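You operate a simulated robot arm through the tools that you are given. There is no shell and no other tool.

Carry out the task below with a simulated two-armed robot. There is one attempt and no reset: what you move stays moved.

Task
Pick up the green can from the top shelf of the low rack with one hand, pass it to the other hand and put it on the top shelf of the cooling rack. Set down upright: green can.

Only the result counts: the job must be done as asked and must still hold three seconds after the hand-in. Knocking over, shifting, dropping, spilling or breaking anything else fails it.

Robot
Two 7-joint arms with two-finger grippers on one trunk, on a base that moves. Base frame: it is fixed to the floor where the robot stands at the start and does not move with it; the origin is under the middle of the robot, x ahead of it, y to its left, z up. Readings come in m, rad, newtons and seconds.
The left shoulder is at the start at [0.06, 0.123, 0.92], the right one opposite. With the tool pointing down near the work surface each hand reaches from about 0.1 to 0.68 m from the robot's upright axis, wherever it stands, measured 20 degrees to its own side. Places, roughly: green can [-1.5, -3, 0.5]; top shelf of the cooling rack [0.3, -1.8, 1.4]. Payload 1.47 kg a hand.
The tool frame of a hand sits at the grasp point between the pads (the TCP): z along the fingers, y along the line on which they close. The tips reach 0.016 m beyond it. The gripper opens to 0.087 m; its body begins 0.055 m behind the TCP.
Orientation is told as [roll, pitch, yaw] about the base's x, y, z axes, in that order, counted from this pose: with the fingers straight down and closing along the base's y, the tool's x points along the base's -x, its y along +y and its z along -z.

Tools
- The arms move only by the tool arm_command. It takes "left_moves", "right_moves" or both (then of equal length, played together; a hand with none holds still); each is a list of rows, each an object of numbers (a shift or turn left out is 0, a gripper value left out holds the last): "dx", "dy", "dz": the shift along the tool's x, y, z in m; "ax", "ay", "az": the turn, a rotation vector about the tool's x, y, z in rad. In form: [{"dx": .., "dy": .., "dz": .., "ax": .., "ay": .., "az": ..}, ...]. A call has 1 to 20 rows; each row is the pose to reach, as a shift and turn from the pose commanded when the call began, along the tool's axes at that moment. "left_hand" and "right_hand" are, for a hand that has rows, the gripper command, from -1 (fully open) to 1 (shut), values between in proportion, set as the call begins (left out, the last holds). Rows are played at 5 a second. More than 0.05 m and 0.15 rad between two rows, or a gripper value outside its range, and nothing of the call is played. Where a pose cannot be reached the arm comes as near as it can. A force on the tool above 40 N (or 10 N above the force at the start of the call, whichever is more), or a blocked arm, ends the call early, and 0.2 s more pass. The fingers move at their own pace (about 0.153 m/s each) and stop on an object; they squeeze with about 28 N. The grip force told is the motor's: it shows also when the fingers shut on nothing. Time passes only in rows, and 0.2 s behind the last, so rows that repeat a pose let the fingers close. The reply holds the time, the measured pose of the TCP, the force on the tool along the base axes, the opening and the grip force, in the units named above and with some noise, with the torque about the TCP (base axes, N m) and any sound that the robot's microphone picked up.
- Cameras (640 x 400 px; columns grow to the right, rows downward): "scene" is now at [0.0916, 0.0112, 1.4979]; the picture's right is [0.07, -1.00, 0.00], its down [-0.67, -0.05, -0.74] and it looks along [0.74, 0.06, -0.67] (base axes); focal length 275 px, centre (320, 200). "left" rides on the left gripper at [0.073, -0.012, -0.09] in its tool frame; the picture's right is [0.16, 0.99, 0.00], its down [-0.72, 0.12, -0.68] and it looks along [-0.67, 0.11, 0.73] (tool axes); focal length 247 px, centre (320, 200). "right" rides on the right gripper at [0.073, 0.012, -0.09] in its tool frame; the picture's right is [-0.16, 0.99, 0.00], its down [-0.72, -0.12, -0.68] and it looks along [-0.67, -0.11, 0.73] (tool axes); focal length 247 px, centre (320, 200). There is no depth. A picture from a camera that has moved, and an enlarged one, comes with that camera's place and axes in the base frame and with its lens. The place of the scene camera against the robot may be out by one fixed shift of up to 0.025 m in any direction.
- snapshot(camera): a new picture of that camera. The clock stands still meanwhile.
- raise_lower(by): moves the trunk up (or, below 0, down) by that many m; the arms and the scene camera ride with it, the base frame stays. It gives what a move gives, with no picture.
- base_move(legs): drives the robot by 1 to 6 legs, each [ahead, left, turn to the left] in m, m and rad, along the robot's own axes; the way and the turn of a leg run together, so that a leg with both is an arc; at most 1.5 m and 3.142 rad a leg. The arms and the cameras ride along, it lands a little off, and it stops where it bumps. It gives what a move gives.
- pan_tilt(pan, tilt): turns the head with the scene camera to pan (to the left, within 2.094 rad either way) and tilt (down, from -0.506 to 1.204), counted from straight ahead of the robot. It gives what a move gives.
- close_up(camera, box): a new picture of the part [left, top, right, bottom] of that camera's present view, enlarged. The clock stands still meanwhile.
- close_job(): hands the job in; it is judged then, once.

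Nothing tells you exact positions but the pictures and the camera data. Unless the task says otherwise, let go and move clear before handing in.

The tools are called after "Request:" as a command line: name --argument value ..., lists and objects as JSON in quotes. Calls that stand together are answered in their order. arm_command: Moves the arms, as the interface text tells. Its arguments: {"type":"object","properties":{"left_moves":{"type":"array"},"left_hand":{"type":"number"},"right_moves":{"type":"array"},"right_hand":{"type":"number"}},"required":[]} The other tools are called the same way: raise_lower (by) moves the trunk up or down; base_move (legs) drives the base; pan_tilt (pan, tilt) turns the head that bears the scene camera; snapshot (camera) takes a picture; close_up (camera, box) takes an enlarged picture of a part of a camera's view; close_job () hands the job in.

At the start:

```text
t: 0.0
left_ee_pos: [0.5008, 0.1947, 0.7122]
left_ee_rot: [0.001, 0.0, 0.0]
left_contact_force: [-0.7, 0.1, 0.5]
left_moment: [-0.03, 0.03, 0.03]
left_gripper_width: 0.087
left_finger_force: 0.1
right_ee_pos: [0.3598, -0.1565, 0.6335]
right_ee_rot: [-0.001, 0.0, 0.0]
right_contact_force: [0.0, -0.2, 0.4]
right_moment: [0.0, 0.0, -0.03]
right_gripper_width: 0.087
right_finger_force: 0.0
trunk travel left (down, up): [-0.075, 0.155]
robot x, y, heading: [-0.0002, 0.0001, 0.002]
head pan, tilt (commanded): [0.075, 0.737]
```

scene: 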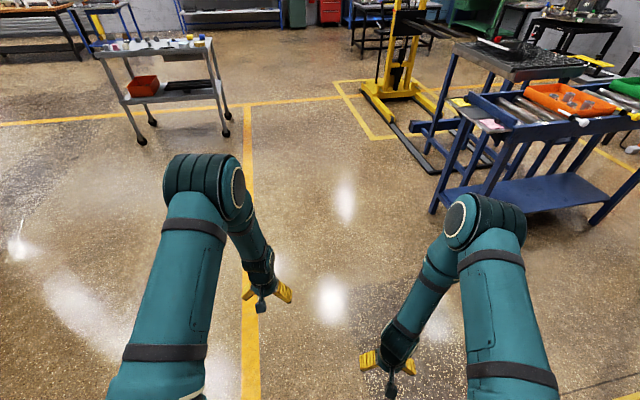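
right: 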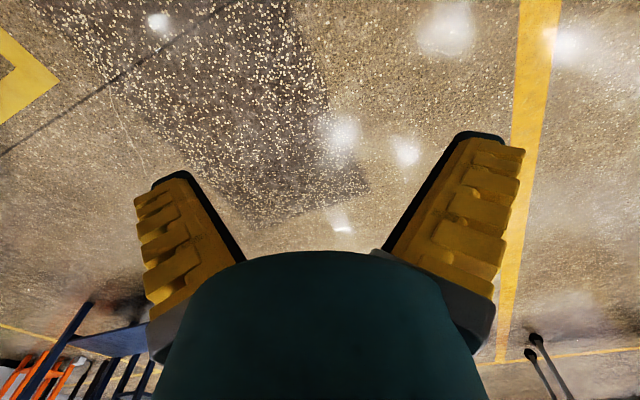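
left: 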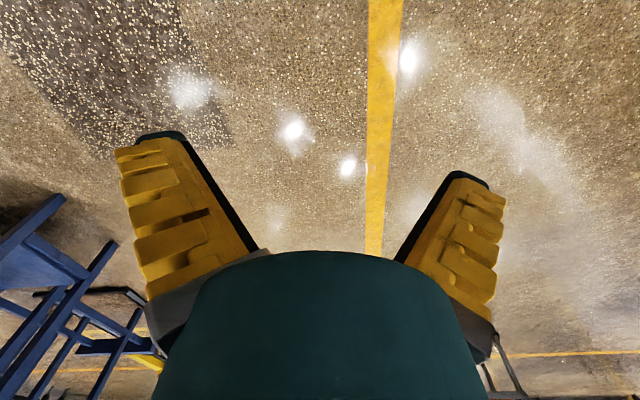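

I see an open workshop floor ahead with workbenches; the can and the racks should be to my right and behind. I'll turn the head to the right to look at them first.

Request:
pan_tilt --pan -1.4 --tilt 0.3

Request:
snapshot --camera "scene"

Request:
pan_tilt --pan -2.09 --tilt 0.4

Request:
snapshot --camera "scene"

```text
t: 1.6
left_ee_pos: [0.5006, 0.1947, 0.711]
left_ee_rot: [0.001, 0.0, 0.001]
left_contact_force: [-0.1, -0.1, -0.8]
left_moment: [-0.02, -0.01, 0.02]
left_gripper_width: 0.0869
left_finger_force: 0.0
right_ee_pos: [0.3601, -0.1563, 0.6335]
right_ee_rot: [0.001, 0.0, 0.0]
right_contact_force: [0.4, -0.4, 0.3]
right_moment: [-0.02, -0.03, 0.03]
right_gripper_width: 0.0869
right_finger_force: 0.0
trunk travel left (down, up): [-0.075, 0.155]
robot x, y, heading: [0.0015, -0.0006, 0.005]
head pan, tilt (commanded): [-1.4, 0.3]
```

```text
taken
camera scene: at [0.0242, -0.087, 1.5371], right [-0.99, -0.17, 0.0], down [-0.05, 0.29, -0.96], along [0.16, -0.94, -0.3], focal length 275 px, centre (320, 200)
```

scene: 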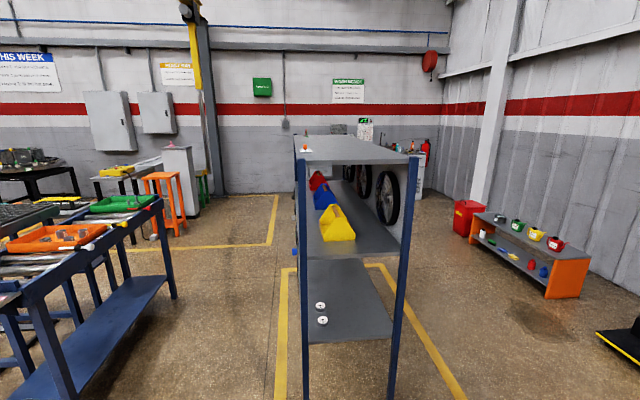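

```text
t: 2.6
left_ee_pos: [0.4993, 0.1937, 0.7106]
left_ee_rot: [0.0, -0.001, 0.0]
left_contact_force: [0.1, -0.5, 0.4]
left_moment: [0.03, 0.0, -0.02]
left_gripper_width: 0.087
left_finger_force: 0.0
right_ee_pos: [0.3607, -0.1571, 0.6326]
right_ee_rot: [0.001, -0.002, -0.001]
right_contact_force: [0.4, 0.1, 0.1]
right_moment: [0.02, 0.0, 0.02]
right_gripper_width: 0.0871
right_finger_force: 0.0
trunk travel left (down, up): [-0.075, 0.155]
robot x, y, heading: [-0.0007, 0.0002, -0.002]
head pan, tilt (commanded): [-2.089, 0.4]
```

```text
taken
camera scene: at [-0.0375, -0.0755, 1.5278], right [-0.87, 0.49, 0.0], down [0.19, 0.34, -0.92], along [-0.46, -0.8, -0.39], focal length 275 px, centre (320, 200)
```

scene: 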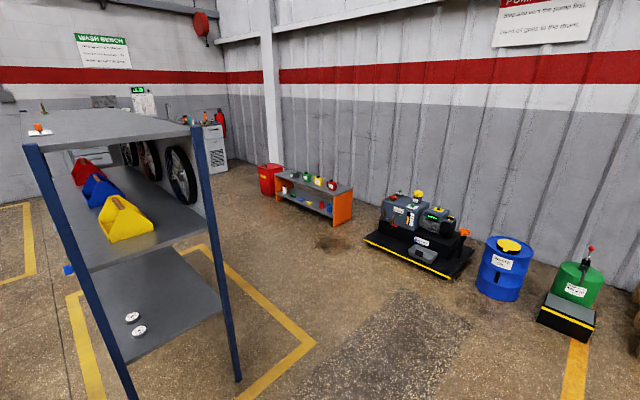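

I see the tall blue rack (cooling rack, top shelf about 1.4 m) and the low rack with orange ends holding white, green, yellow and red objects. I'll zoom in on both.

Request:
close_up --camera "scene" --box '[250, 150, 370, 225]'

Request:
close_up --camera "scene" --box '[10, 90, 250, 240]'

```text
5.33 times, centred on (310, 188) of scene
camera zoom: at [-0.0375, -0.0755, 1.5278], right [-0.87, 0.49, 0.0], down [0.19, 0.34, -0.92], along [-0.46, -0.8, -0.39], focal length 1469 px, centre (373, 267)
```

zoom: 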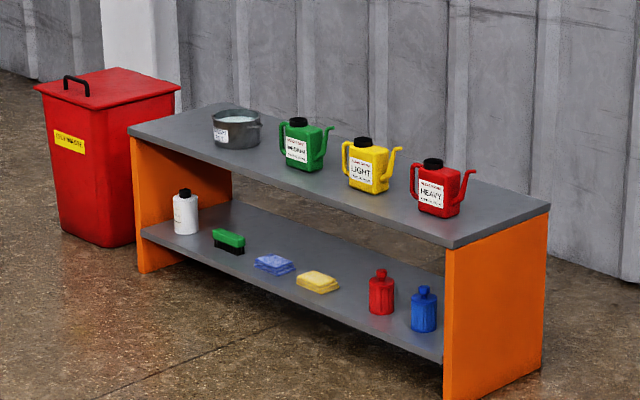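

```text
2.67 times, centred on (130, 165) of scene
camera zoom: at [-0.0375, -0.0755, 1.5278], right [-0.87, 0.49, 0.0], down [0.19, 0.34, -0.92], along [-0.46, -0.8, -0.39], focal length 734 px, centre (827, 293)
```

zoom: 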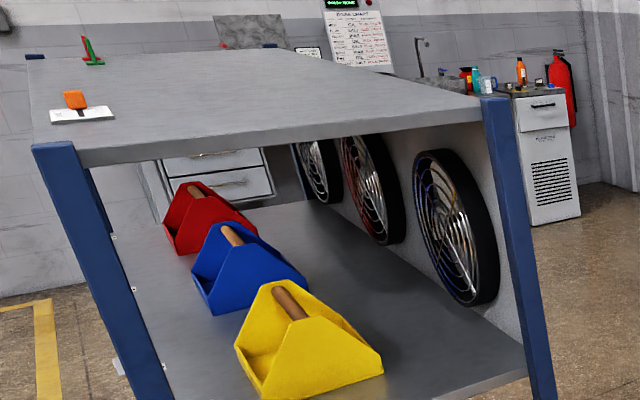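

The green can is an oil can (cap, handle and spout) on the orange-ended low rack, at about (-1.40, -2.75), base near z 0.5. The tall blue rack stands at x from about -0.15 to 0.30, starting at y of about -1.2. I'll raise the trunk, turn to face the low rack and drive around the fan side of the tall rack.

Request:
raise_lower --by 0.15

Request:
base_move --legs '[[0, 0, -2.88], [0.907, 0.481, 0], [0.212, 0.979, 0]]'

Request:
pan_tilt --pan 0.5 --tilt 0.7

Request:
snapshot --camera "scene"

```text
t: 4.4
left_ee_pos: [0.4998, 0.1948, 0.861]
left_ee_rot: [-0.001, 0.001, 0.0]
left_contact_force: [0.2, 0.3, 0.7]
left_moment: [0.02, 0.01, 0.01]
left_gripper_width: 0.0872
left_finger_force: 0.2
right_ee_pos: [0.3609, -0.1571, 0.7832]
right_ee_rot: [-0.001, 0.0, -0.002]
right_contact_force: [0.2, 0.1, -0.5]
right_moment: [0.0, -0.02, 0.04]
right_gripper_width: 0.087
right_finger_force: 0.0
trunk travel left (down, up): [-0.225, 0.005]
robot x, y, heading: [-0.0022, -0.0016, -0.005]
head pan, tilt (commanded): [-2.089, 0.4]
```

```text
t: 25.0
left_ee_pos: [-1.1627, -1.9967, 0.8621]
left_ee_rot: [0.0, 0.001, -2.892]
left_contact_force: [0.8, 1.0, -0.1]
left_moment: [-0.03, -0.02, 0.03]
left_gripper_width: 0.0871
left_finger_force: 0.2
right_ee_pos: [-1.1141, -1.6214, 0.7826]
right_ee_rot: [0.001, 0.0, -2.891]
right_contact_force: [0.0, 0.2, 0.2]
right_moment: [0.01, 0.04, 0.0]
right_gripper_width: 0.087
right_finger_force: 0.1
trunk travel left (down, up): [-0.225, 0.005]
robot x, y, heading: [-0.7263, -1.6847, -2.891]
head pan, tilt (commanded): [-2.089, 0.4]
```

```text
t: 27.3
left_ee_pos: [-1.1632, -1.9958, 0.8611]
left_ee_rot: [0.002, -0.001, -2.892]
left_contact_force: [-0.1, -0.1, 0.2]
left_moment: [0.01, -0.01, 0.0]
left_gripper_width: 0.087
left_finger_force: 0.1
right_ee_pos: [-1.1139, -1.621, 0.783]
right_ee_rot: [0.0, 0.0, -2.894]
right_contact_force: [-0.2, -0.1, 0.4]
right_moment: [0.03, 0.0, 0.0]
right_gripper_width: 0.0869
right_finger_force: 0.0
trunk travel left (down, up): [-0.225, 0.005]
robot x, y, heading: [-0.7249, -1.6829, -2.896]
head pan, tilt (commanded): [0.499, 0.7]
```

```text
taken
camera scene: at [-0.7998, -1.7395, 1.651], right [-0.68, 0.73, 0.0], down [0.47, 0.44, -0.77], along [-0.56, -0.52, -0.64], focal length 275 px, centre (320, 200)
```

scene: 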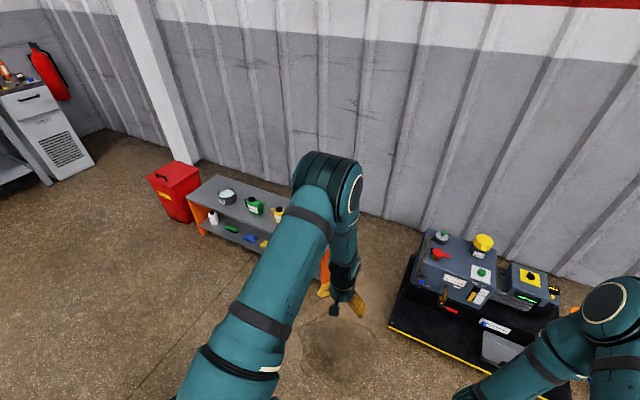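

I'm now beside the machine platform; the low rack is ahead to my left. I'll zoom on it to fix the can's position and shape.

Request:
close_up --camera "scene" --box '[180, 165, 300, 240]'

Request:
close_up --camera "scene" --box '[232, 185, 280, 215]'

```text
5.33 times, centred on (240, 202) of scene
camera zoom: at [-0.7998, -1.7395, 1.651], right [-0.68, 0.73, 0.0], down [0.47, 0.44, -0.77], along [-0.56, -0.52, -0.64], focal length 1469 px, centre (747, 187)
```

zoom: 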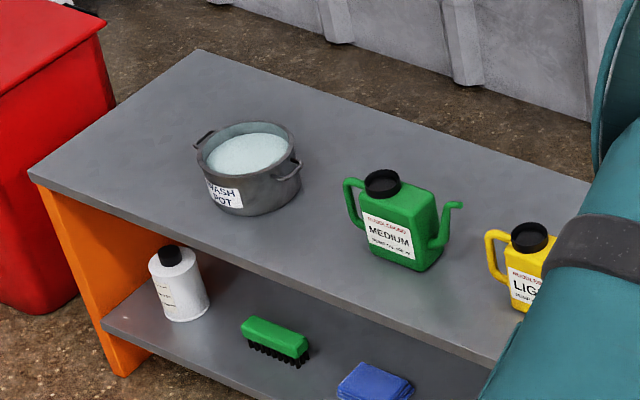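

```text
13.33 times, centred on (256, 200) of scene
camera zoom: at [-0.7998, -1.7395, 1.651], right [-0.68, 0.73, 0.0], down [0.47, 0.44, -0.77], along [-0.56, -0.52, -0.64], focal length 3673 px, centre (1173, 200)
```

zoom: 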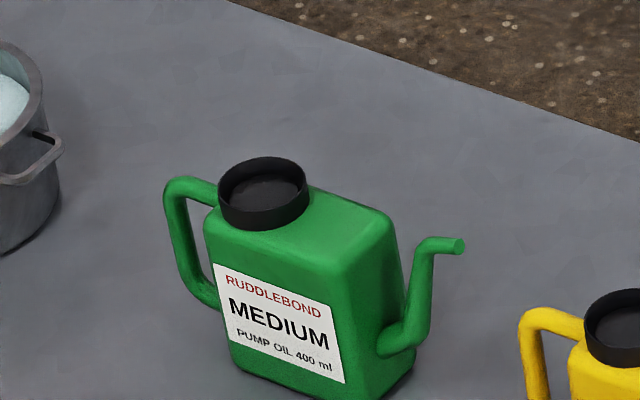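

The can is a flat body (about 0.075 wide, 0.047 deep, 0.09 high plus cap) with its label towards me, the handle on my left and the spout on my right. It stands near (-1.47, -2.90, 0.45). I'll move sideways until it is ahead of me, still at a distance, and measure again.

Request:
base_move --legs '[[0.2, 1.15, 0]]'

Request:
pan_tilt --pan -0.1 --tilt 0.9

Request:
snapshot --camera "scene"

Request:
snapshot --camera "right"

Request:
snapshot --camera "left"

```text
t: 37.7
left_ee_pos: [-1.0747, -3.1626, 0.8622]
left_ee_rot: [-0.001, -0.003, -2.897]
left_contact_force: [-0.6, 0.5, -0.1]
left_moment: [0.01, -0.01, 0.04]
left_gripper_width: 0.087
left_finger_force: 0.1
right_ee_pos: [-1.024, -2.7879, 0.7828]
right_ee_rot: [0.001, -0.002, -2.898]
right_contact_force: [-0.7, 0.4, -0.2]
right_moment: [0.01, 0.0, 0.0]
right_gripper_width: 0.0868
right_finger_force: 0.0
trunk travel left (down, up): [-0.225, 0.005]
robot x, y, heading: [-0.6389, -2.8496, -2.895]
head pan, tilt (commanded): [0.499, 0.7]
```

```text
t: 38.7
left_ee_pos: [-1.0735, -3.163, 0.8601]
left_ee_rot: [0.001, 0.001, -2.898]
left_contact_force: [0.6, -0.3, -0.8]
left_moment: [-0.03, 0.01, -0.02]
left_gripper_width: 0.087
left_finger_force: 0.1
right_ee_pos: [-1.025, -2.7883, 0.783]
right_ee_rot: [0.0, -0.001, -2.899]
right_contact_force: [-0.4, 0.4, 1.1]
right_moment: [-0.03, -0.01, 0.0]
right_gripper_width: 0.0872
right_finger_force: 0.1
trunk travel left (down, up): [-0.225, 0.005]
robot x, y, heading: [-0.636, -2.8508, -2.897]
head pan, tilt (commanded): [-0.099, 0.901]
```

```text
taken
camera scene: at [-0.7225, -2.8617, 1.6348], right [-0.15, 0.99, 0.0], down [0.78, 0.11, -0.62], along [-0.61, -0.09, -0.78], focal length 275 px, centre (320, 200)
```

scene: 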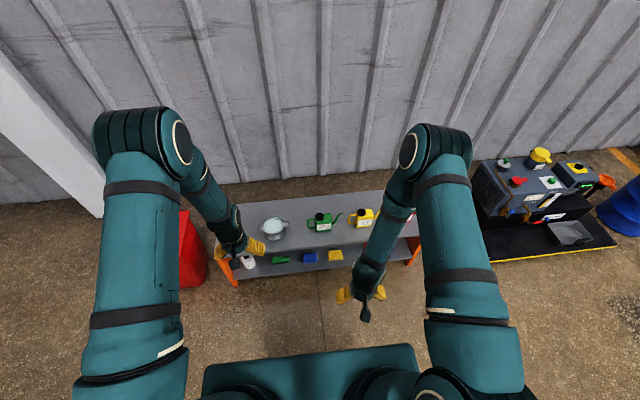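

```text
taken
camera right: at [-0.9503, -2.7828, 0.8735], right [0.09, -1.0, 0.0], down [-0.73, -0.06, 0.68], along [-0.68, -0.06, -0.73], focal length 247 px, centre (320, 200)
```

right: 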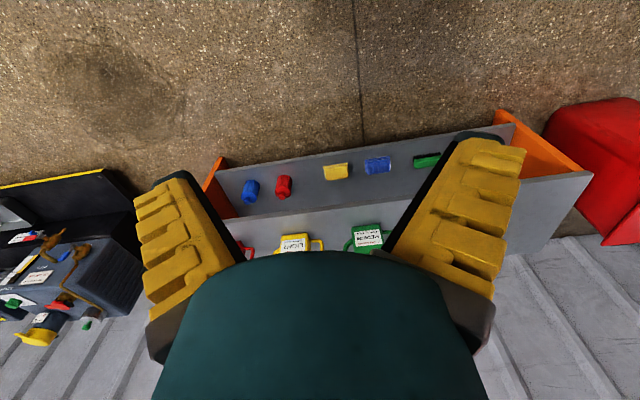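

```text
taken
camera left: at [-1.0073, -3.1335, 0.9508], right [0.39, -0.92, 0.0], down [-0.67, -0.29, 0.68], along [-0.63, -0.27, -0.73], focal length 247 px, centre (320, 200)
```

left: 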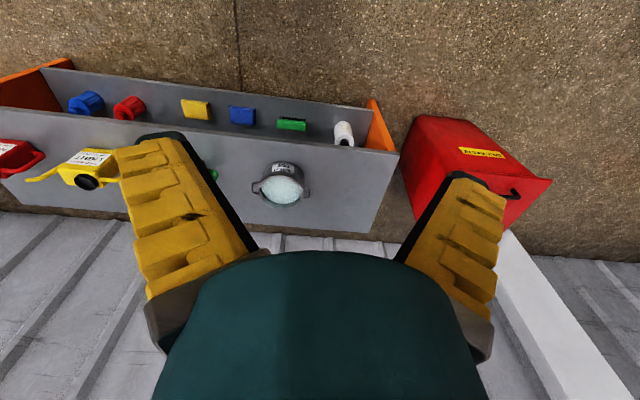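

The can is now ahead of me, between the two hands. I'll zoom in on the rack for a precise position, and tilt down to see how far my own base sticks out.

Request:
close_up --camera "scene" --box '[220, 180, 420, 305]'

Request:
close_up --camera "scene" --box '[296, 202, 344, 232]'

Request:
pan_tilt --pan 0 --tilt 1.2

Request:
snapshot --camera "scene"

```text
3.20 times, centred on (320, 242) of scene
camera zoom: at [-0.7225, -2.8617, 1.6348], right [-0.15, 0.99, 0.0], down [0.78, 0.11, -0.62], along [-0.61, -0.09, -0.78], focal length 881 px, centre (320, 64)
```

zoom: 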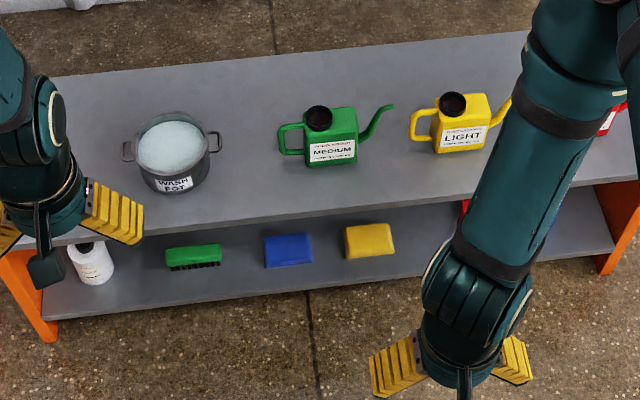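

```text
13.33 times, centred on (320, 217) of scene
camera zoom: at [-0.7225, -2.8617, 1.6348], right [-0.15, 0.99, 0.0], down [0.78, 0.11, -0.62], along [-0.61, -0.09, -0.78], focal length 3673 px, centre (320, -27)
```

zoom: 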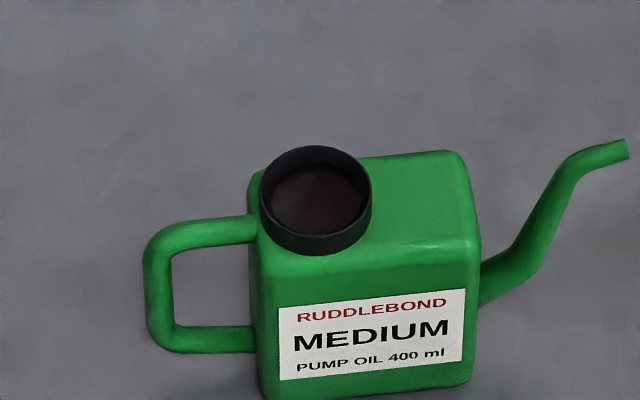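

```text
t: 39.5
left_ee_pos: [-1.0748, -3.1632, 0.8613]
left_ee_rot: [0.001, -0.001, -2.898]
left_contact_force: [0.9, 0.3, 0.6]
left_moment: [-0.05, 0.0, 0.0]
left_gripper_width: 0.087
left_finger_force: 0.1
right_ee_pos: [-1.0238, -2.7883, 0.7831]
right_ee_rot: [0.0, -0.001, -2.898]
right_contact_force: [-0.2, 0.4, -0.1]
right_moment: [0.01, 0.03, 0.02]
right_gripper_width: 0.087
right_finger_force: 0.0
trunk travel left (down, up): [-0.225, 0.005]
robot x, y, heading: [-0.6349, -2.8555, -2.899]
head pan, tilt (commanded): [0.0, 1.201]
```

```text
taken
camera scene: at [-0.702, -2.8642, 1.615], right [-0.24, 0.97, 0.0], down [0.9, 0.23, -0.36], along [-0.35, -0.09, -0.93], focal length 275 px, centre (320, 200)
```

scene: 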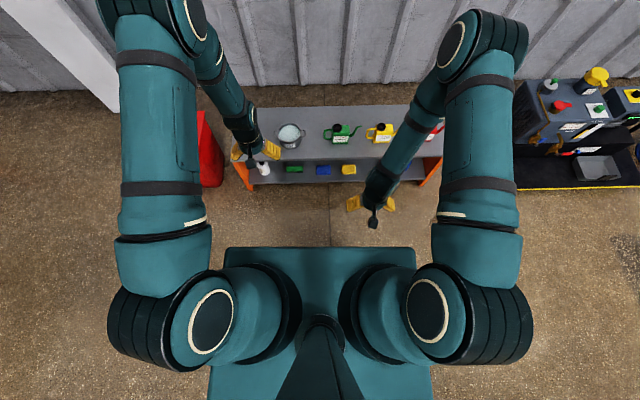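

The view down shows a flat teal plate below the shoulders. To tell whether it is part of the trunk or the base, I'll lower the trunk a little and compare.

Request:
raise_lower --by -0.1

Request:
snapshot --camera "scene"

```text
t: 40.9
left_ee_pos: [-1.0734, -3.1626, 0.7615]
left_ee_rot: [0.0, -0.002, -2.897]
left_contact_force: [0.0, 0.6, 0.7]
left_moment: [0.03, -0.03, -0.01]
left_gripper_width: 0.087
left_finger_force: 0.0
right_ee_pos: [-1.0237, -2.7882, 0.6835]
right_ee_rot: [-0.001, -0.001, -2.897]
right_contact_force: [-0.6, -0.5, -0.4]
right_moment: [-0.04, 0.0, 0.0]
right_gripper_width: 0.0869
right_finger_force: 0.1
trunk travel left (down, up): [-0.125, 0.105]
robot x, y, heading: [-0.6361, -2.8526, -2.893]
head pan, tilt (commanded): [0.0, 1.201]
```

```text
taken
camera scene: at [-0.7018, -2.8642, 1.5152], right [-0.24, 0.97, 0.0], down [0.9, 0.23, -0.36], along [-0.35, -0.09, -0.93], focal length 275 px, centre (320, 200)
```

scene: 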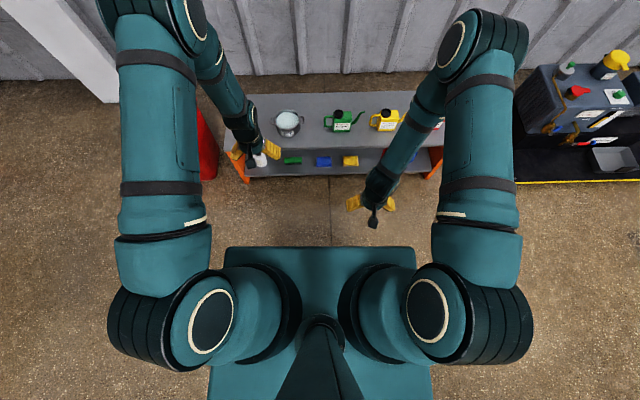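

The plate moves with the trunk, so it is not the base and there is room to stand close. My plan is to pick with the right hand from above, gripping the spout half of the body, and take over with the left hand on the handle side, nearly horizontal. First I'll test in free space whether the left hand can take that pose.

Request:
arm_command --left_moves '[{"ay": -0.136, "dz": -0.017}, {"ay": -0.272, "dz": -0.034}, {"ay": -0.408, "dz": -0.051}, {"ay": -0.544, "dz": -0.068}, {"ay": -0.68, "dz": -0.085}, {"ay": -0.816, "dz": -0.102}, {"ay": -0.952, "dz": -0.119}, {"ay": -1.088, "dz": -0.136}, {"ay": -1.222, "dz": -0.15}, {"ay": -1.222, "dz": -0.15}]'

Request:
snapshot --camera "scene"

```text
t: 43.1
left_ee_pos: [-1.0737, -3.1619, 0.9118]
left_ee_rot: [0.001, -1.224, -2.896]
left_contact_force: [0.1, 0.8, 0.0]
left_moment: [0.0, 0.03, -0.02]
left_gripper_width: 0.0868
left_finger_force: 0.1
right_ee_pos: [-1.0244, -2.7886, 0.6825]
right_ee_rot: [0.001, 0.002, -2.898]
right_contact_force: [-0.8, -0.8, -0.2]
right_moment: [-0.01, 0.0, -0.02]
right_gripper_width: 0.0872
right_finger_force: 0.1
trunk travel left (down, up): [-0.125, 0.105]
robot x, y, heading: [-0.6353, -2.8517, -2.897]
head pan, tilt (commanded): [0.0, 1.201]
```

```text
taken
camera scene: at [-0.702, -2.8641, 1.515], right [-0.24, 0.97, 0.0], down [0.9, 0.23, -0.36], along [-0.35, -0.09, -0.93], focal length 275 px, centre (320, 200)
```

scene: 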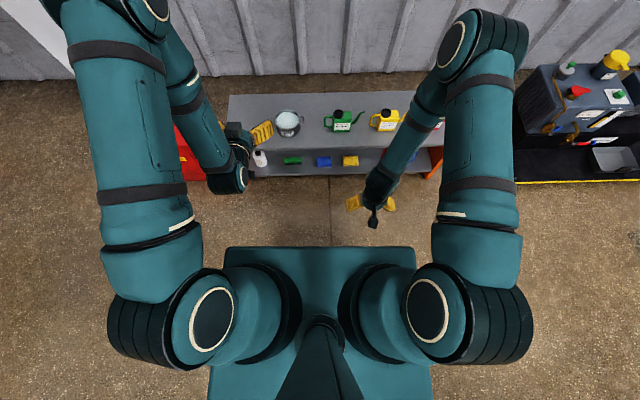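

The left hand reaches the near-horizontal pose. Next I'll turn it 45° inwards to the handover direction.

Request:
arm_command --left_moves '[{"ax": 0.123, "az": 0.0447, "dy": -0.017}, {"ax": 0.246, "az": 0.0893, "dy": -0.034}, {"ax": 0.369, "az": 0.134, "dy": -0.05}, {"ax": 0.492, "az": 0.1787, "dy": -0.067}, {"ax": 0.615, "az": 0.2233, "dy": -0.084}, {"ax": 0.738, "az": 0.268, "dy": -0.1}, {"ax": 0.738, "az": 0.268, "dy": -0.1}]'

Request:
snapshot --camera "scene"

```text
t: 44.7
left_ee_pos: [-1.0985, -3.0655, 0.9105]
left_ee_rot: [0.001, -1.222, 2.598]
left_contact_force: [-0.1, 0.5, 0.1]
left_moment: [0.0, 0.02, -0.01]
left_gripper_width: 0.0871
left_finger_force: 0.1
right_ee_pos: [-1.025, -2.7885, 0.6833]
right_ee_rot: [0.001, 0.001, -2.898]
right_contact_force: [0.4, -0.9, 0.1]
right_moment: [0.01, 0.01, -0.02]
right_gripper_width: 0.0871
right_finger_force: 0.1
trunk travel left (down, up): [-0.125, 0.105]
robot x, y, heading: [-0.6371, -2.8508, -2.899]
head pan, tilt (commanded): [0.0, 1.201]
```

```text
taken
camera scene: at [-0.702, -2.8642, 1.515], right [-0.24, 0.97, 0.0], down [0.9, 0.23, -0.36], along [-0.35, -0.09, -0.93], focal length 275 px, centre (320, 200)
```

scene: 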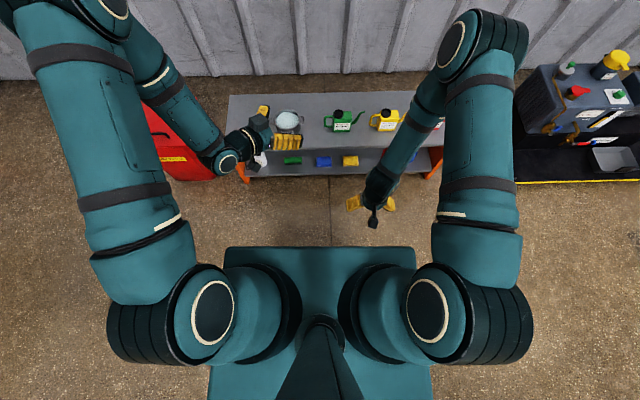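

Both left-hand turns work. Now I'll test the right hand: turn it 90° so the fingers close front-to-back across the can, and lean it 15° to the right.

Request:
arm_command --right_moves '[{"az": 0.143}, {"az": 0.286}, {"az": 0.429}, {"az": 0.572}, {"az": 0.715}, {"az": 0.858}, {"az": 1.001}, {"az": 1.144}, {"az": 1.287}, {"az": 1.43}, {"az": 1.571}, {"az": 1.571}]'

Request:
arm_command --right_moves '[{"ay": 0.131}, {"ay": 0.262}, {"ay": 0.262}]'

Request:
snapshot --camera "scene"

Request:
snapshot --camera "right"

```text
t: 47.3
left_ee_pos: [-1.0979, -3.0637, 0.9113]
left_ee_rot: [0.0, -1.22, 2.602]
left_contact_force: [-0.6, -0.2, -0.4]
left_moment: [0.02, 0.01, 0.0]
left_gripper_width: 0.0871
left_finger_force: 0.0
right_ee_pos: [-1.0248, -2.7868, 0.6834]
right_ee_rot: [0.0, 0.001, 1.814]
right_contact_force: [0.1, -0.4, -0.4]
right_moment: [0.0, -0.01, -0.02]
right_gripper_width: 0.087
right_finger_force: 0.1
trunk travel left (down, up): [-0.125, 0.105]
robot x, y, heading: [-0.6382, -2.8528, -2.895]
head pan, tilt (commanded): [0.0, 1.201]
```

```text
t: 48.1
left_ee_pos: [-1.0991, -3.0661, 0.9123]
left_ee_rot: [0.0, -1.221, 2.601]
left_contact_force: [-0.1, 0.7, -0.5]
left_moment: [0.02, -0.03, -0.02]
left_gripper_width: 0.0868
left_finger_force: 0.0
right_ee_pos: [-1.0254, -2.7883, 0.6838]
right_ee_rot: [0.0, 0.261, 1.815]
right_contact_force: [0.7, 0.5, -0.5]
right_moment: [0.03, -0.02, 0.0]
right_gripper_width: 0.0866
right_finger_force: 0.1
trunk travel left (down, up): [-0.125, 0.105]
robot x, y, heading: [-0.6411, -2.8536, -2.901]
head pan, tilt (commanded): [0.0, 1.201]
```

```text
taken
camera scene: at [-0.702, -2.8646, 1.515], right [-0.24, 0.97, 0.0], down [0.9, 0.23, -0.36], along [-0.35, -0.09, -0.93], focal length 275 px, centre (320, 200)
```

scene: 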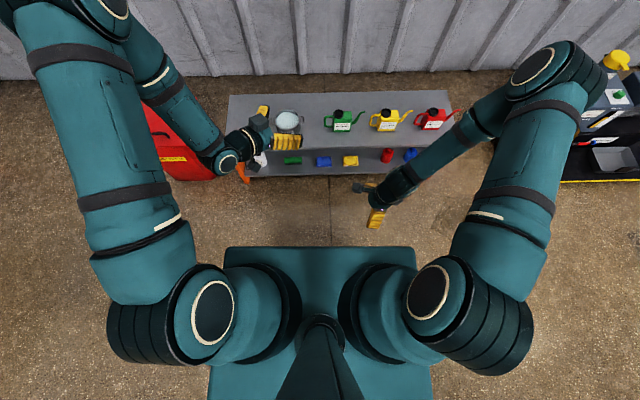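

```text
taken
camera right: at [-1.0239, -2.8376, 0.7895], right [-0.99, -0.09, -0.04], down [-0.1, 0.88, 0.47], along [-0.01, 0.47, -0.88], focal length 247 px, centre (320, 200)
```

right: 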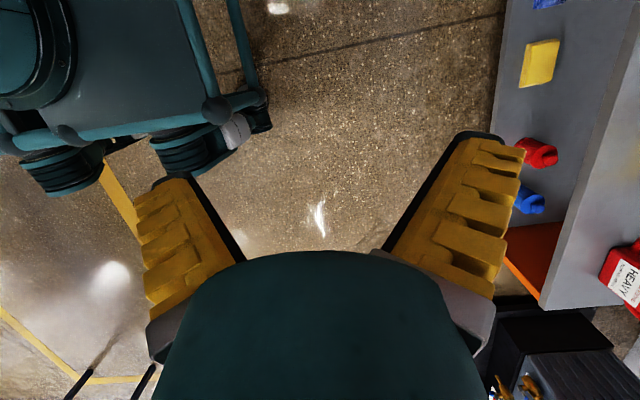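

My base only reaches about 0.2 m ahead of the axis, so I can stand 0.5 m from the can. I'll drive forward 0.37 m with both hands held above the cans.

Request:
base_move --legs '[[0.365, 0.01, -0.01]]'

Request:
pan_tilt --pan -0.2 --tilt 1.1

Request:
snapshot --camera "scene"

Request:
snapshot --camera "right"

Request:
snapshot --camera "left"

```text
t: 50.4
left_ee_pos: [-1.4535, -3.1545, 0.9117]
left_ee_rot: [-0.001, -1.222, 2.59]
left_contact_force: [0.6, 0.8, 0.4]
left_moment: [-0.01, -0.01, -0.03]
left_gripper_width: 0.0869
left_finger_force: 0.1
right_ee_pos: [-1.3754, -2.8797, 0.6827]
right_ee_rot: [-0.002, 0.261, 1.803]
right_contact_force: [-0.9, -1.7, -0.3]
right_moment: [-0.02, 0.0, 0.05]
right_gripper_width: 0.0871
right_finger_force: 0.2
trunk travel left (down, up): [-0.125, 0.105]
robot x, y, heading: [-0.9868, -2.9465, -2.905]
head pan, tilt (commanded): [0.0, 1.201]
```

```text
t: 51.1
left_ee_pos: [-1.453, -3.1558, 0.9103]
left_ee_rot: [0.001, -1.221, 2.587]
left_contact_force: [0.4, 0.5, -0.4]
left_moment: [-0.02, -0.04, -0.01]
left_gripper_width: 0.0871
left_finger_force: 0.2
right_ee_pos: [-1.3756, -2.8792, 0.684]
right_ee_rot: [0.0, 0.262, 1.801]
right_contact_force: [1.0, 0.0, 0.1]
right_moment: [-0.04, -0.02, 0.01]
right_gripper_width: 0.087
right_finger_force: 0.0
trunk travel left (down, up): [-0.125, 0.105]
robot x, y, heading: [-0.9862, -2.9491, -2.914]
head pan, tilt (commanded): [-0.201, 1.1]
```

```text
taken
camera scene: at [-1.0627, -2.9483, 1.521], right [-0.03, 1.0, 0.0], down [0.89, 0.03, -0.45], along [-0.45, -0.01, -0.89], focal length 275 px, centre (320, 200)
```

scene: 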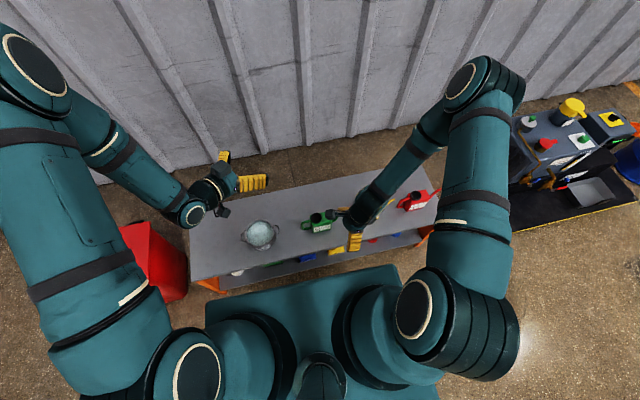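

```text
taken
camera right: at [-1.3754, -2.9284, 0.7894], right [-1.0, -0.08, -0.04], down [-0.09, 0.88, 0.47], along [0.0, 0.47, -0.88], focal length 247 px, centre (320, 200)
```

right: 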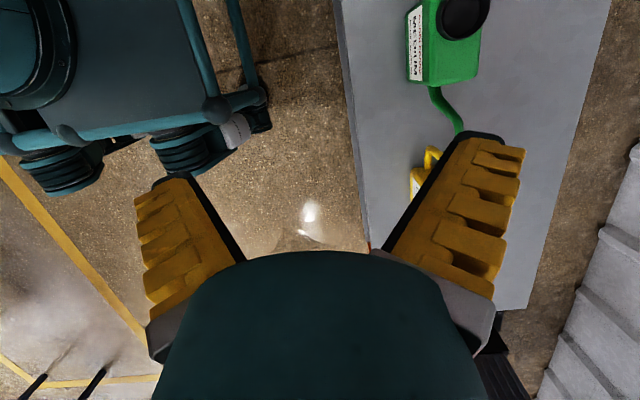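

```text
taken
camera left: at [-1.3551, -3.2021, 0.8737], right [-0.47, -0.87, -0.15], down [0.27, -0.3, 0.91], along [-0.84, 0.39, 0.38], focal length 247 px, centre (320, 200)
```

left: 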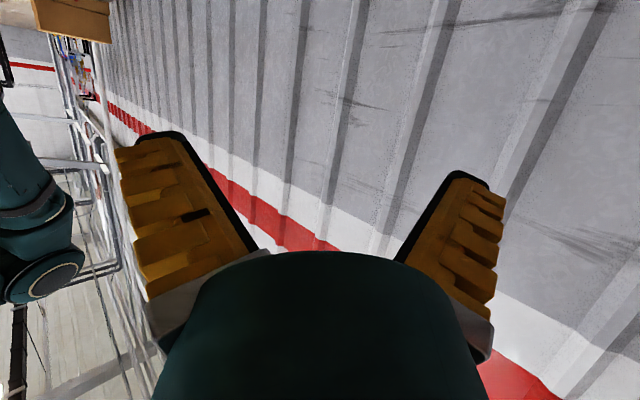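

Can and right hand are now close: the can appears ahead and left of the right gripper. I'll move the right hand forward above the can at its present height and check with its own camera.

Request:
arm_command --right_moves '[{"dy": 0.04}, {"dy": 0.08}, {"dy": 0.115}, {"dy": 0.145, "dx": -0.01}, {"dy": 0.145, "dx": -0.01}]'

Request:
snapshot --camera "right"

Request:
snapshot --camera "scene"

```text
t: 52.3
left_ee_pos: [-1.4529, -3.1555, 0.9107]
left_ee_rot: [-0.001, -1.219, 2.588]
left_contact_force: [0.3, -0.6, -0.7]
left_moment: [-0.04, 0.01, 0.0]
left_gripper_width: 0.087
left_finger_force: 0.2
right_ee_pos: [-1.5206, -2.9044, 0.6784]
right_ee_rot: [0.001, 0.262, 1.802]
right_contact_force: [0.0, 1.3, -0.4]
right_moment: [-0.02, -0.01, -0.04]
right_gripper_width: 0.0872
right_finger_force: 0.0
trunk travel left (down, up): [-0.125, 0.105]
robot x, y, heading: [-0.9864, -2.9497, -2.909]
head pan, tilt (commanded): [-0.201, 1.1]
```

```text
taken
camera right: at [-1.5198, -2.9526, 0.7852], right [-1.0, -0.08, -0.04], down [-0.09, 0.88, 0.47], along [0.0, 0.47, -0.88], focal length 247 px, centre (320, 200)
```

right: 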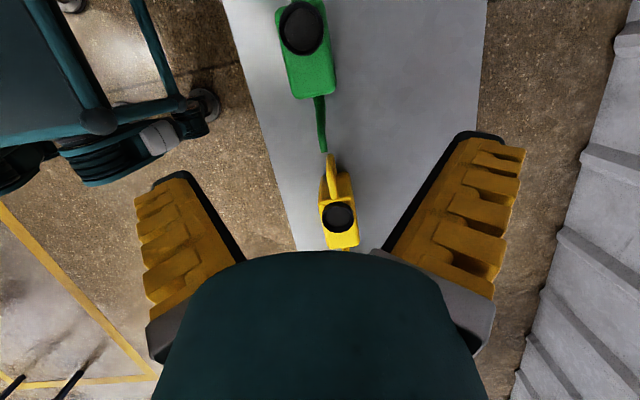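

```text
taken
camera scene: at [-1.0625, -2.9483, 1.521], right [-0.03, 1.0, 0.0], down [0.89, 0.03, -0.45], along [-0.45, -0.01, -0.89], focal length 275 px, centre (320, 200)
```

scene: 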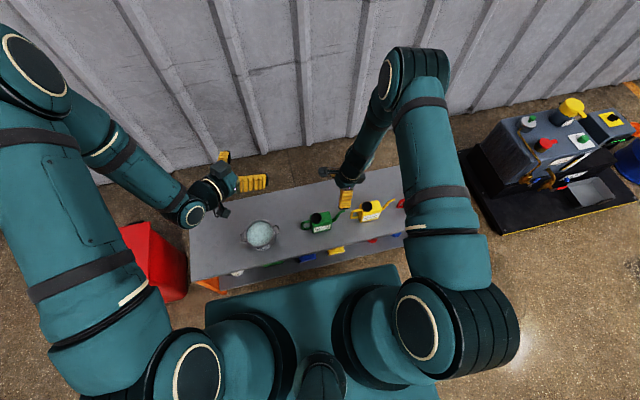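

The can is visible in the right camera from above. I'll enlarge it to locate the body, cap and spout.

Request:
close_up --camera "right" --box '[220, 0, 400, 112]'

Request:
close_up --camera "scene" --box '[280, 150, 400, 225]'

```text
3.56 times, centred on (310, 56) of right
camera zoom: at [-1.5198, -2.9526, 0.7852], right [-1.0, -0.08, -0.04], down [-0.09, 0.88, 0.47], along [0.0, 0.47, -0.88], focal length 878 px, centre (356, 712)
```

zoom: 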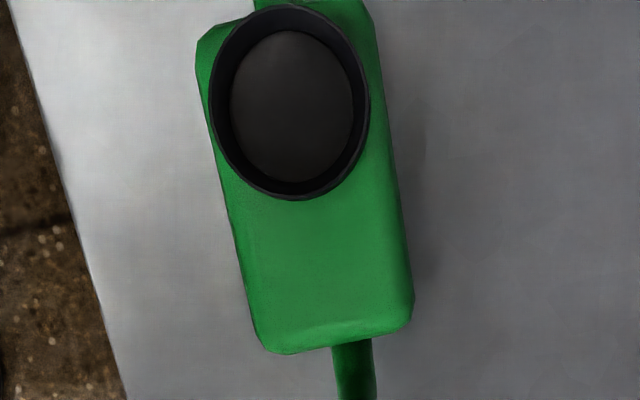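

```text
5.33 times, centred on (340, 188) of scene
camera zoom: at [-1.0625, -2.9483, 1.521], right [-0.03, 1.0, 0.0], down [0.89, 0.03, -0.45], along [-0.45, -0.01, -0.89], focal length 1469 px, centre (213, 267)
```

zoom: 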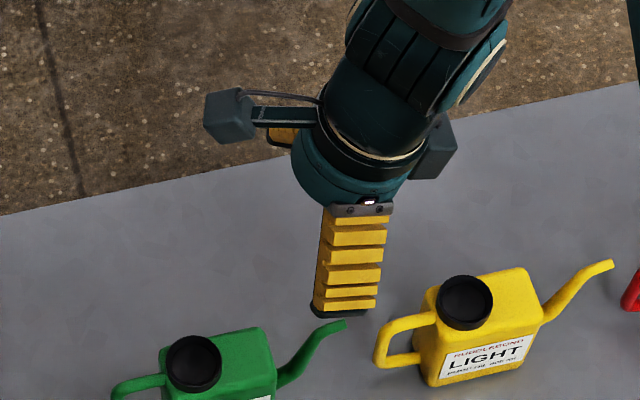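

Triangulating from two right-hand views puts the body top at z of about 0.49, the depth at 0.047 m, and the centre near (-1.494, -2.964), squarely aligned with the hand. I'll move into line with the spout half and come down part way to check.

Request:
arm_command --right_moves '[{"dx": -0.009, "dy": -0.006, "dz": 0.03}, {"dx": -0.0174, "dy": -0.0122, "dz": 0.065}, {"dx": -0.0174, "dy": -0.0122, "dz": 0.1}, {"dx": -0.0174, "dy": -0.0122, "dz": 0.1}]'

Request:
snapshot --camera "right"

Request:
close_up --camera "scene" --box '[280, 165, 400, 240]'

```text
t: 53.3
left_ee_pos: [-1.4529, -3.1547, 0.9114]
left_ee_rot: [-0.001, -1.222, 2.59]
left_contact_force: [0.2, 0.1, 0.3]
left_moment: [0.02, 0.01, -0.02]
left_gripper_width: 0.0869
left_finger_force: 0.0
right_ee_pos: [-1.5055, -2.9084, 0.5786]
right_ee_rot: [-0.001, 0.262, 1.803]
right_contact_force: [-0.1, -0.2, 0.5]
right_moment: [0.0, 0.01, -0.02]
right_gripper_width: 0.0872
right_finger_force: 0.0
trunk travel left (down, up): [-0.125, 0.105]
robot x, y, heading: [-0.9893, -2.9487, -2.91]
head pan, tilt (commanded): [-0.201, 1.1]
```

```text
taken
camera right: at [-1.5055, -2.9585, 0.6845], right [-1.0, -0.08, -0.04], down [-0.09, 0.88, 0.47], along [0.0, 0.47, -0.88], focal length 247 px, centre (320, 200)
```

right: 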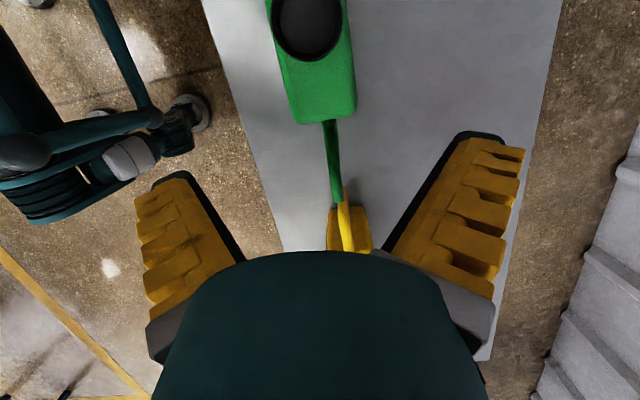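

```text
5.33 times, centred on (340, 202) of scene
camera zoom: at [-1.0626, -2.9482, 1.521], right [-0.03, 1.0, 0.0], down [0.89, 0.03, -0.45], along [-0.45, -0.01, -0.89], focal length 1469 px, centre (213, 187)
```

zoom: 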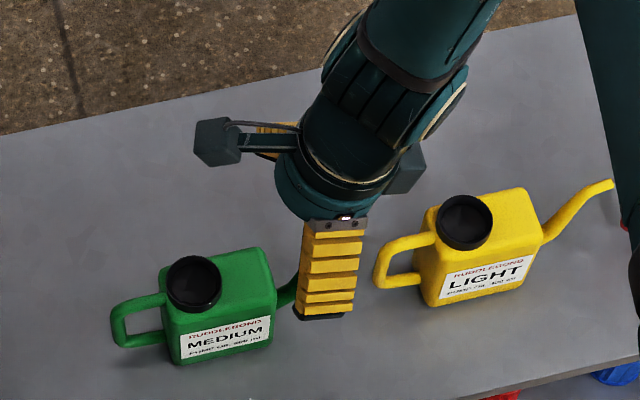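

The can still lines up. I'll reduce the lean to about 10° so the palm clears the spout, then come straight down along the tool.

Request:
arm_command --right_moves '[{"ay": -0.087}, {"ay": -0.087}]'

Request:
arm_command --right_moves '[{"dx": 0.0149, "dy": 0.0027, "dz": 0.02}, {"dx": 0.0149, "dy": 0.0027, "dz": 0.05}, {"dx": 0.0149, "dy": 0.0027, "dz": 0.07}, {"dx": 0.0149, "dy": 0.0027, "dz": 0.07}]'

Request:
snapshot --camera "right"

Request:
close_up --camera "scene" --box '[280, 165, 400, 240]'

```text
t: 53.9
left_ee_pos: [-1.4534, -3.1549, 0.9108]
left_ee_rot: [0.001, -1.219, 2.59]
left_contact_force: [0.1, 0.0, 0.4]
left_moment: [0.0, 0.01, 0.0]
left_gripper_width: 0.0868
left_finger_force: 0.1
right_ee_pos: [-1.5053, -2.9085, 0.5793]
right_ee_rot: [0.0, 0.174, 1.802]
right_contact_force: [0.4, 0.3, 0.2]
right_moment: [0.01, -0.02, 0.02]
right_gripper_width: 0.0868
right_finger_force: 0.0
trunk travel left (down, up): [-0.125, 0.105]
robot x, y, heading: [-0.9877, -2.9482, -2.912]
head pan, tilt (commanded): [-0.201, 1.1]
```

```text
t: 54.9
left_ee_pos: [-1.4534, -3.1548, 0.9113]
left_ee_rot: [0.001, -1.221, 2.589]
left_contact_force: [-0.3, -0.4, -0.2]
left_moment: [0.02, 0.03, -0.01]
left_gripper_width: 0.0871
left_finger_force: 0.0
right_ee_pos: [-1.501, -2.9355, 0.5131]
right_ee_rot: [-0.002, 0.174, 1.803]
right_contact_force: [0.3, -0.3, -0.5]
right_moment: [0.01, 0.02, 0.0]
right_gripper_width: 0.0868
right_finger_force: 0.0
trunk travel left (down, up): [-0.125, 0.105]
robot x, y, heading: [-0.9879, -2.9519, -2.916]
head pan, tilt (commanded): [-0.201, 1.1]
```

```text
taken
camera right: at [-1.4992, -2.9936, 0.6147], right [-1.0, -0.07, -0.03], down [-0.08, 0.84, 0.54], along [-0.02, 0.54, -0.84], focal length 247 px, centre (320, 200)
```

right: 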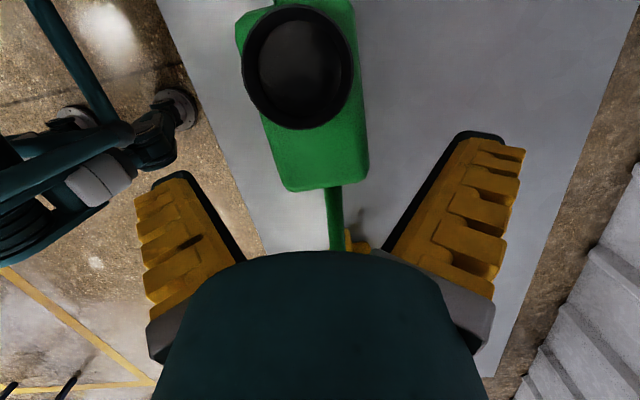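

```text
5.33 times, centred on (340, 202) of scene
camera zoom: at [-1.0627, -2.9482, 1.521], right [-0.03, 1.0, 0.0], down [0.89, 0.03, -0.45], along [-0.45, -0.01, -0.89], focal length 1469 px, centre (213, 187)
```

zoom: 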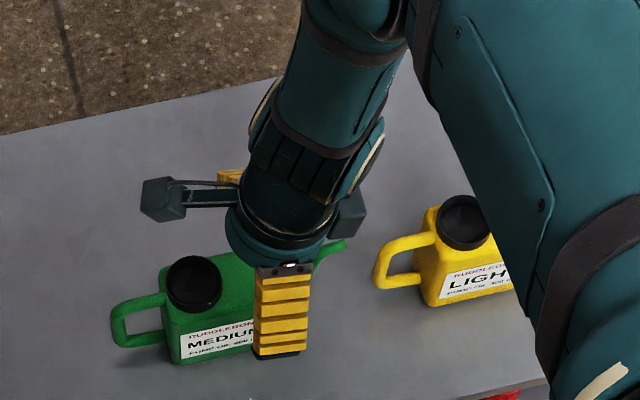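

The can sits centred between the fingers, which are still above the body's mid-height. I'll come down the last 5 cm.

Request:
arm_command --right_moves '[{"dx": -0.002, "dz": 0.02}, {"dx": -0.003, "dz": 0.035}, {"dx": -0.003, "dz": 0.05}, {"dx": -0.003, "dz": 0.05}]'

Request:
snapshot --camera "right"

Request:
close_up --camera "scene" --box '[280, 175, 400, 250]'

```text
t: 55.9
left_ee_pos: [-1.4524, -3.1553, 0.9113]
left_ee_rot: [-0.001, -1.22, 2.587]
left_contact_force: [0.4, 0.1, 0.4]
left_moment: [-0.03, 0.02, 0.03]
left_gripper_width: 0.087
left_finger_force: 0.1
right_ee_pos: [-1.5003, -2.9417, 0.464]
right_ee_rot: [0.001, 0.175, 1.804]
right_contact_force: [-0.3, -0.5, 1.0]
right_moment: [0.17, 0.01, 0.04]
right_gripper_width: 0.0871
right_finger_force: 0.1
trunk travel left (down, up): [-0.125, 0.105]
robot x, y, heading: [-0.9885, -2.9489, -2.907]
head pan, tilt (commanded): [-0.201, 1.1]
```

```text
taken
camera right: at [-1.4976, -2.9995, 0.5656], right [-1.0, -0.08, -0.03], down [-0.08, 0.84, 0.54], along [-0.02, 0.54, -0.84], focal length 247 px, centre (320, 200)
```

right: 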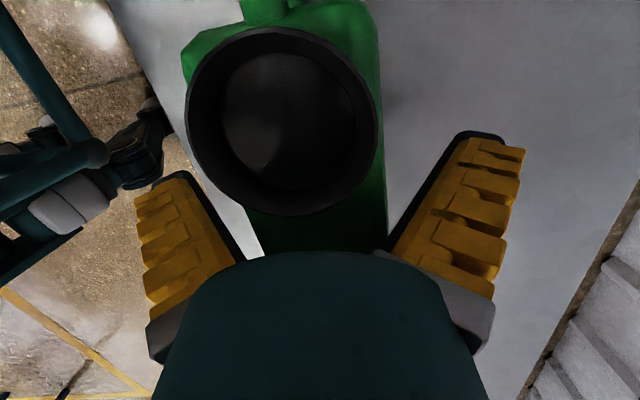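

```text
5.33 times, centred on (340, 212) of scene
camera zoom: at [-1.0626, -2.9484, 1.521], right [-0.03, 1.0, 0.0], down [0.89, 0.03, -0.45], along [-0.45, -0.01, -0.89], focal length 1469 px, centre (213, 133)
```

zoom: 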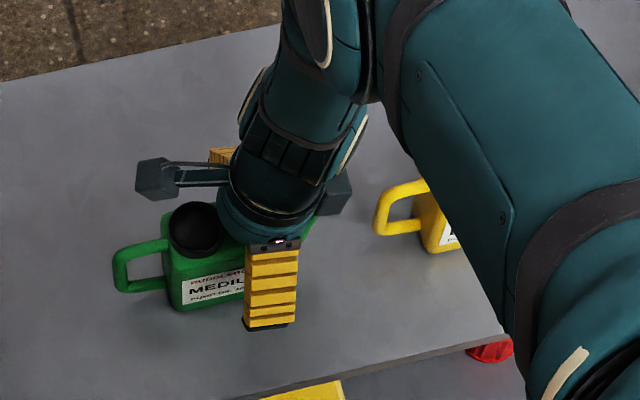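

The fingers straddle the spout half of the can, but a small moment suggests a light touch. I'll back off 4 mm and see whether it goes away.

Request:
arm_command --right_moves '[{"dz": -0.005}, {"dz": -0.005}]'

Request:
close_up --camera "scene" --box '[300, 190, 364, 230]'

```text
t: 56.5
left_ee_pos: [-1.4531, -3.1566, 0.9091]
left_ee_rot: [0.0, -1.223, 2.589]
left_contact_force: [0.0, -0.1, -0.1]
left_moment: [0.01, 0.02, -0.02]
left_gripper_width: 0.0869
left_finger_force: 0.1
right_ee_pos: [-1.5, -2.9409, 0.4691]
right_ee_rot: [0.0, 0.176, 1.802]
right_contact_force: [0.6, 0.6, 0.2]
right_moment: [0.04, -0.02, 0.01]
right_gripper_width: 0.0868
right_finger_force: 0.0
trunk travel left (down, up): [-0.125, 0.105]
robot x, y, heading: [-0.9885, -2.9457, -2.912]
head pan, tilt (commanded): [-0.201, 1.1]
```

```text
10.00 times, centred on (332, 210) of scene
camera zoom: at [-1.0627, -2.9483, 1.521], right [-0.03, 1.0, 0.0], down [0.89, 0.03, -0.45], along [-0.45, -0.01, -0.89], focal length 2754 px, centre (200, 100)
```

zoom: 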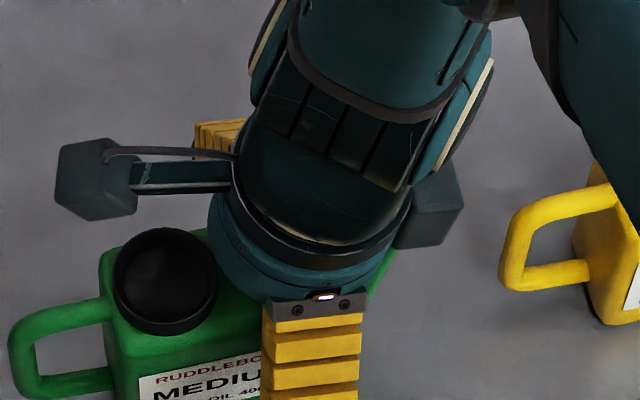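

The contact is gone. Now I'll close the right gripper on the can.

Request:
arm_command --right_moves '[{"dz": 0}, {"dz": 0}, {"dz": 0}, {"dz": 0}, {"dz": 0}]' --right_hand 1

Request:
snapshot --camera "right"

Request:
close_up --camera "scene" --box '[280, 175, 400, 250]'

```text
t: 57.7
left_ee_pos: [-1.4536, -3.1555, 0.9098]
left_ee_rot: [-0.001, -1.221, 2.589]
left_contact_force: [-0.3, 0.0, -0.4]
left_moment: [-0.01, 0.03, 0.03]
left_gripper_width: 0.087
left_finger_force: 0.1
right_ee_pos: [-1.5, -2.9401, 0.4685]
right_ee_rot: [0.001, 0.174, 1.802]
right_contact_force: [0.2, 0.3, 0.1]
right_moment: [0.12, 0.03, -0.03]
right_gripper_width: 0.0524
right_finger_force: 28.1
trunk travel left (down, up): [-0.125, 0.105]
robot x, y, heading: [-0.9916, -2.9492, -2.911]
head pan, tilt (commanded): [-0.201, 1.1]
```

```text
taken
camera right: at [-1.498, -2.9987, 0.5702], right [-1.0, -0.08, -0.03], down [-0.08, 0.84, 0.54], along [-0.02, 0.54, -0.84], focal length 247 px, centre (320, 200)
```

right: 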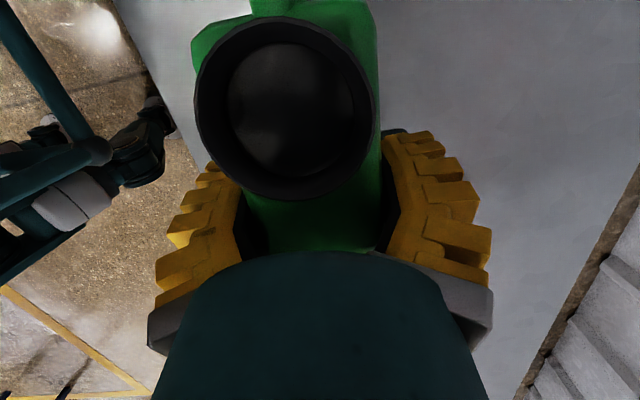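

```text
5.33 times, centred on (340, 212) of scene
camera zoom: at [-1.0631, -2.9483, 1.521], right [-0.03, 1.0, 0.0], down [0.89, 0.03, -0.45], along [-0.45, -0.01, -0.89], focal length 1469 px, centre (213, 133)
```

zoom: 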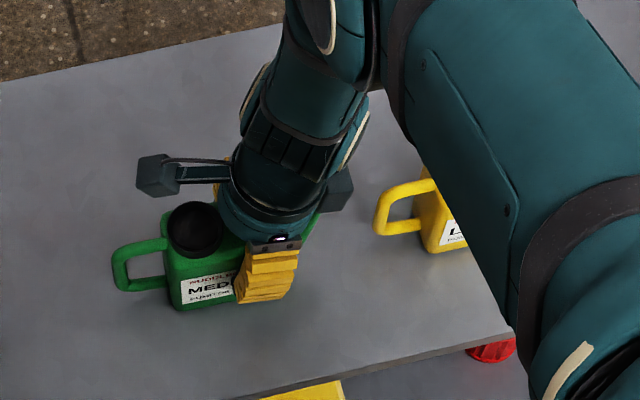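

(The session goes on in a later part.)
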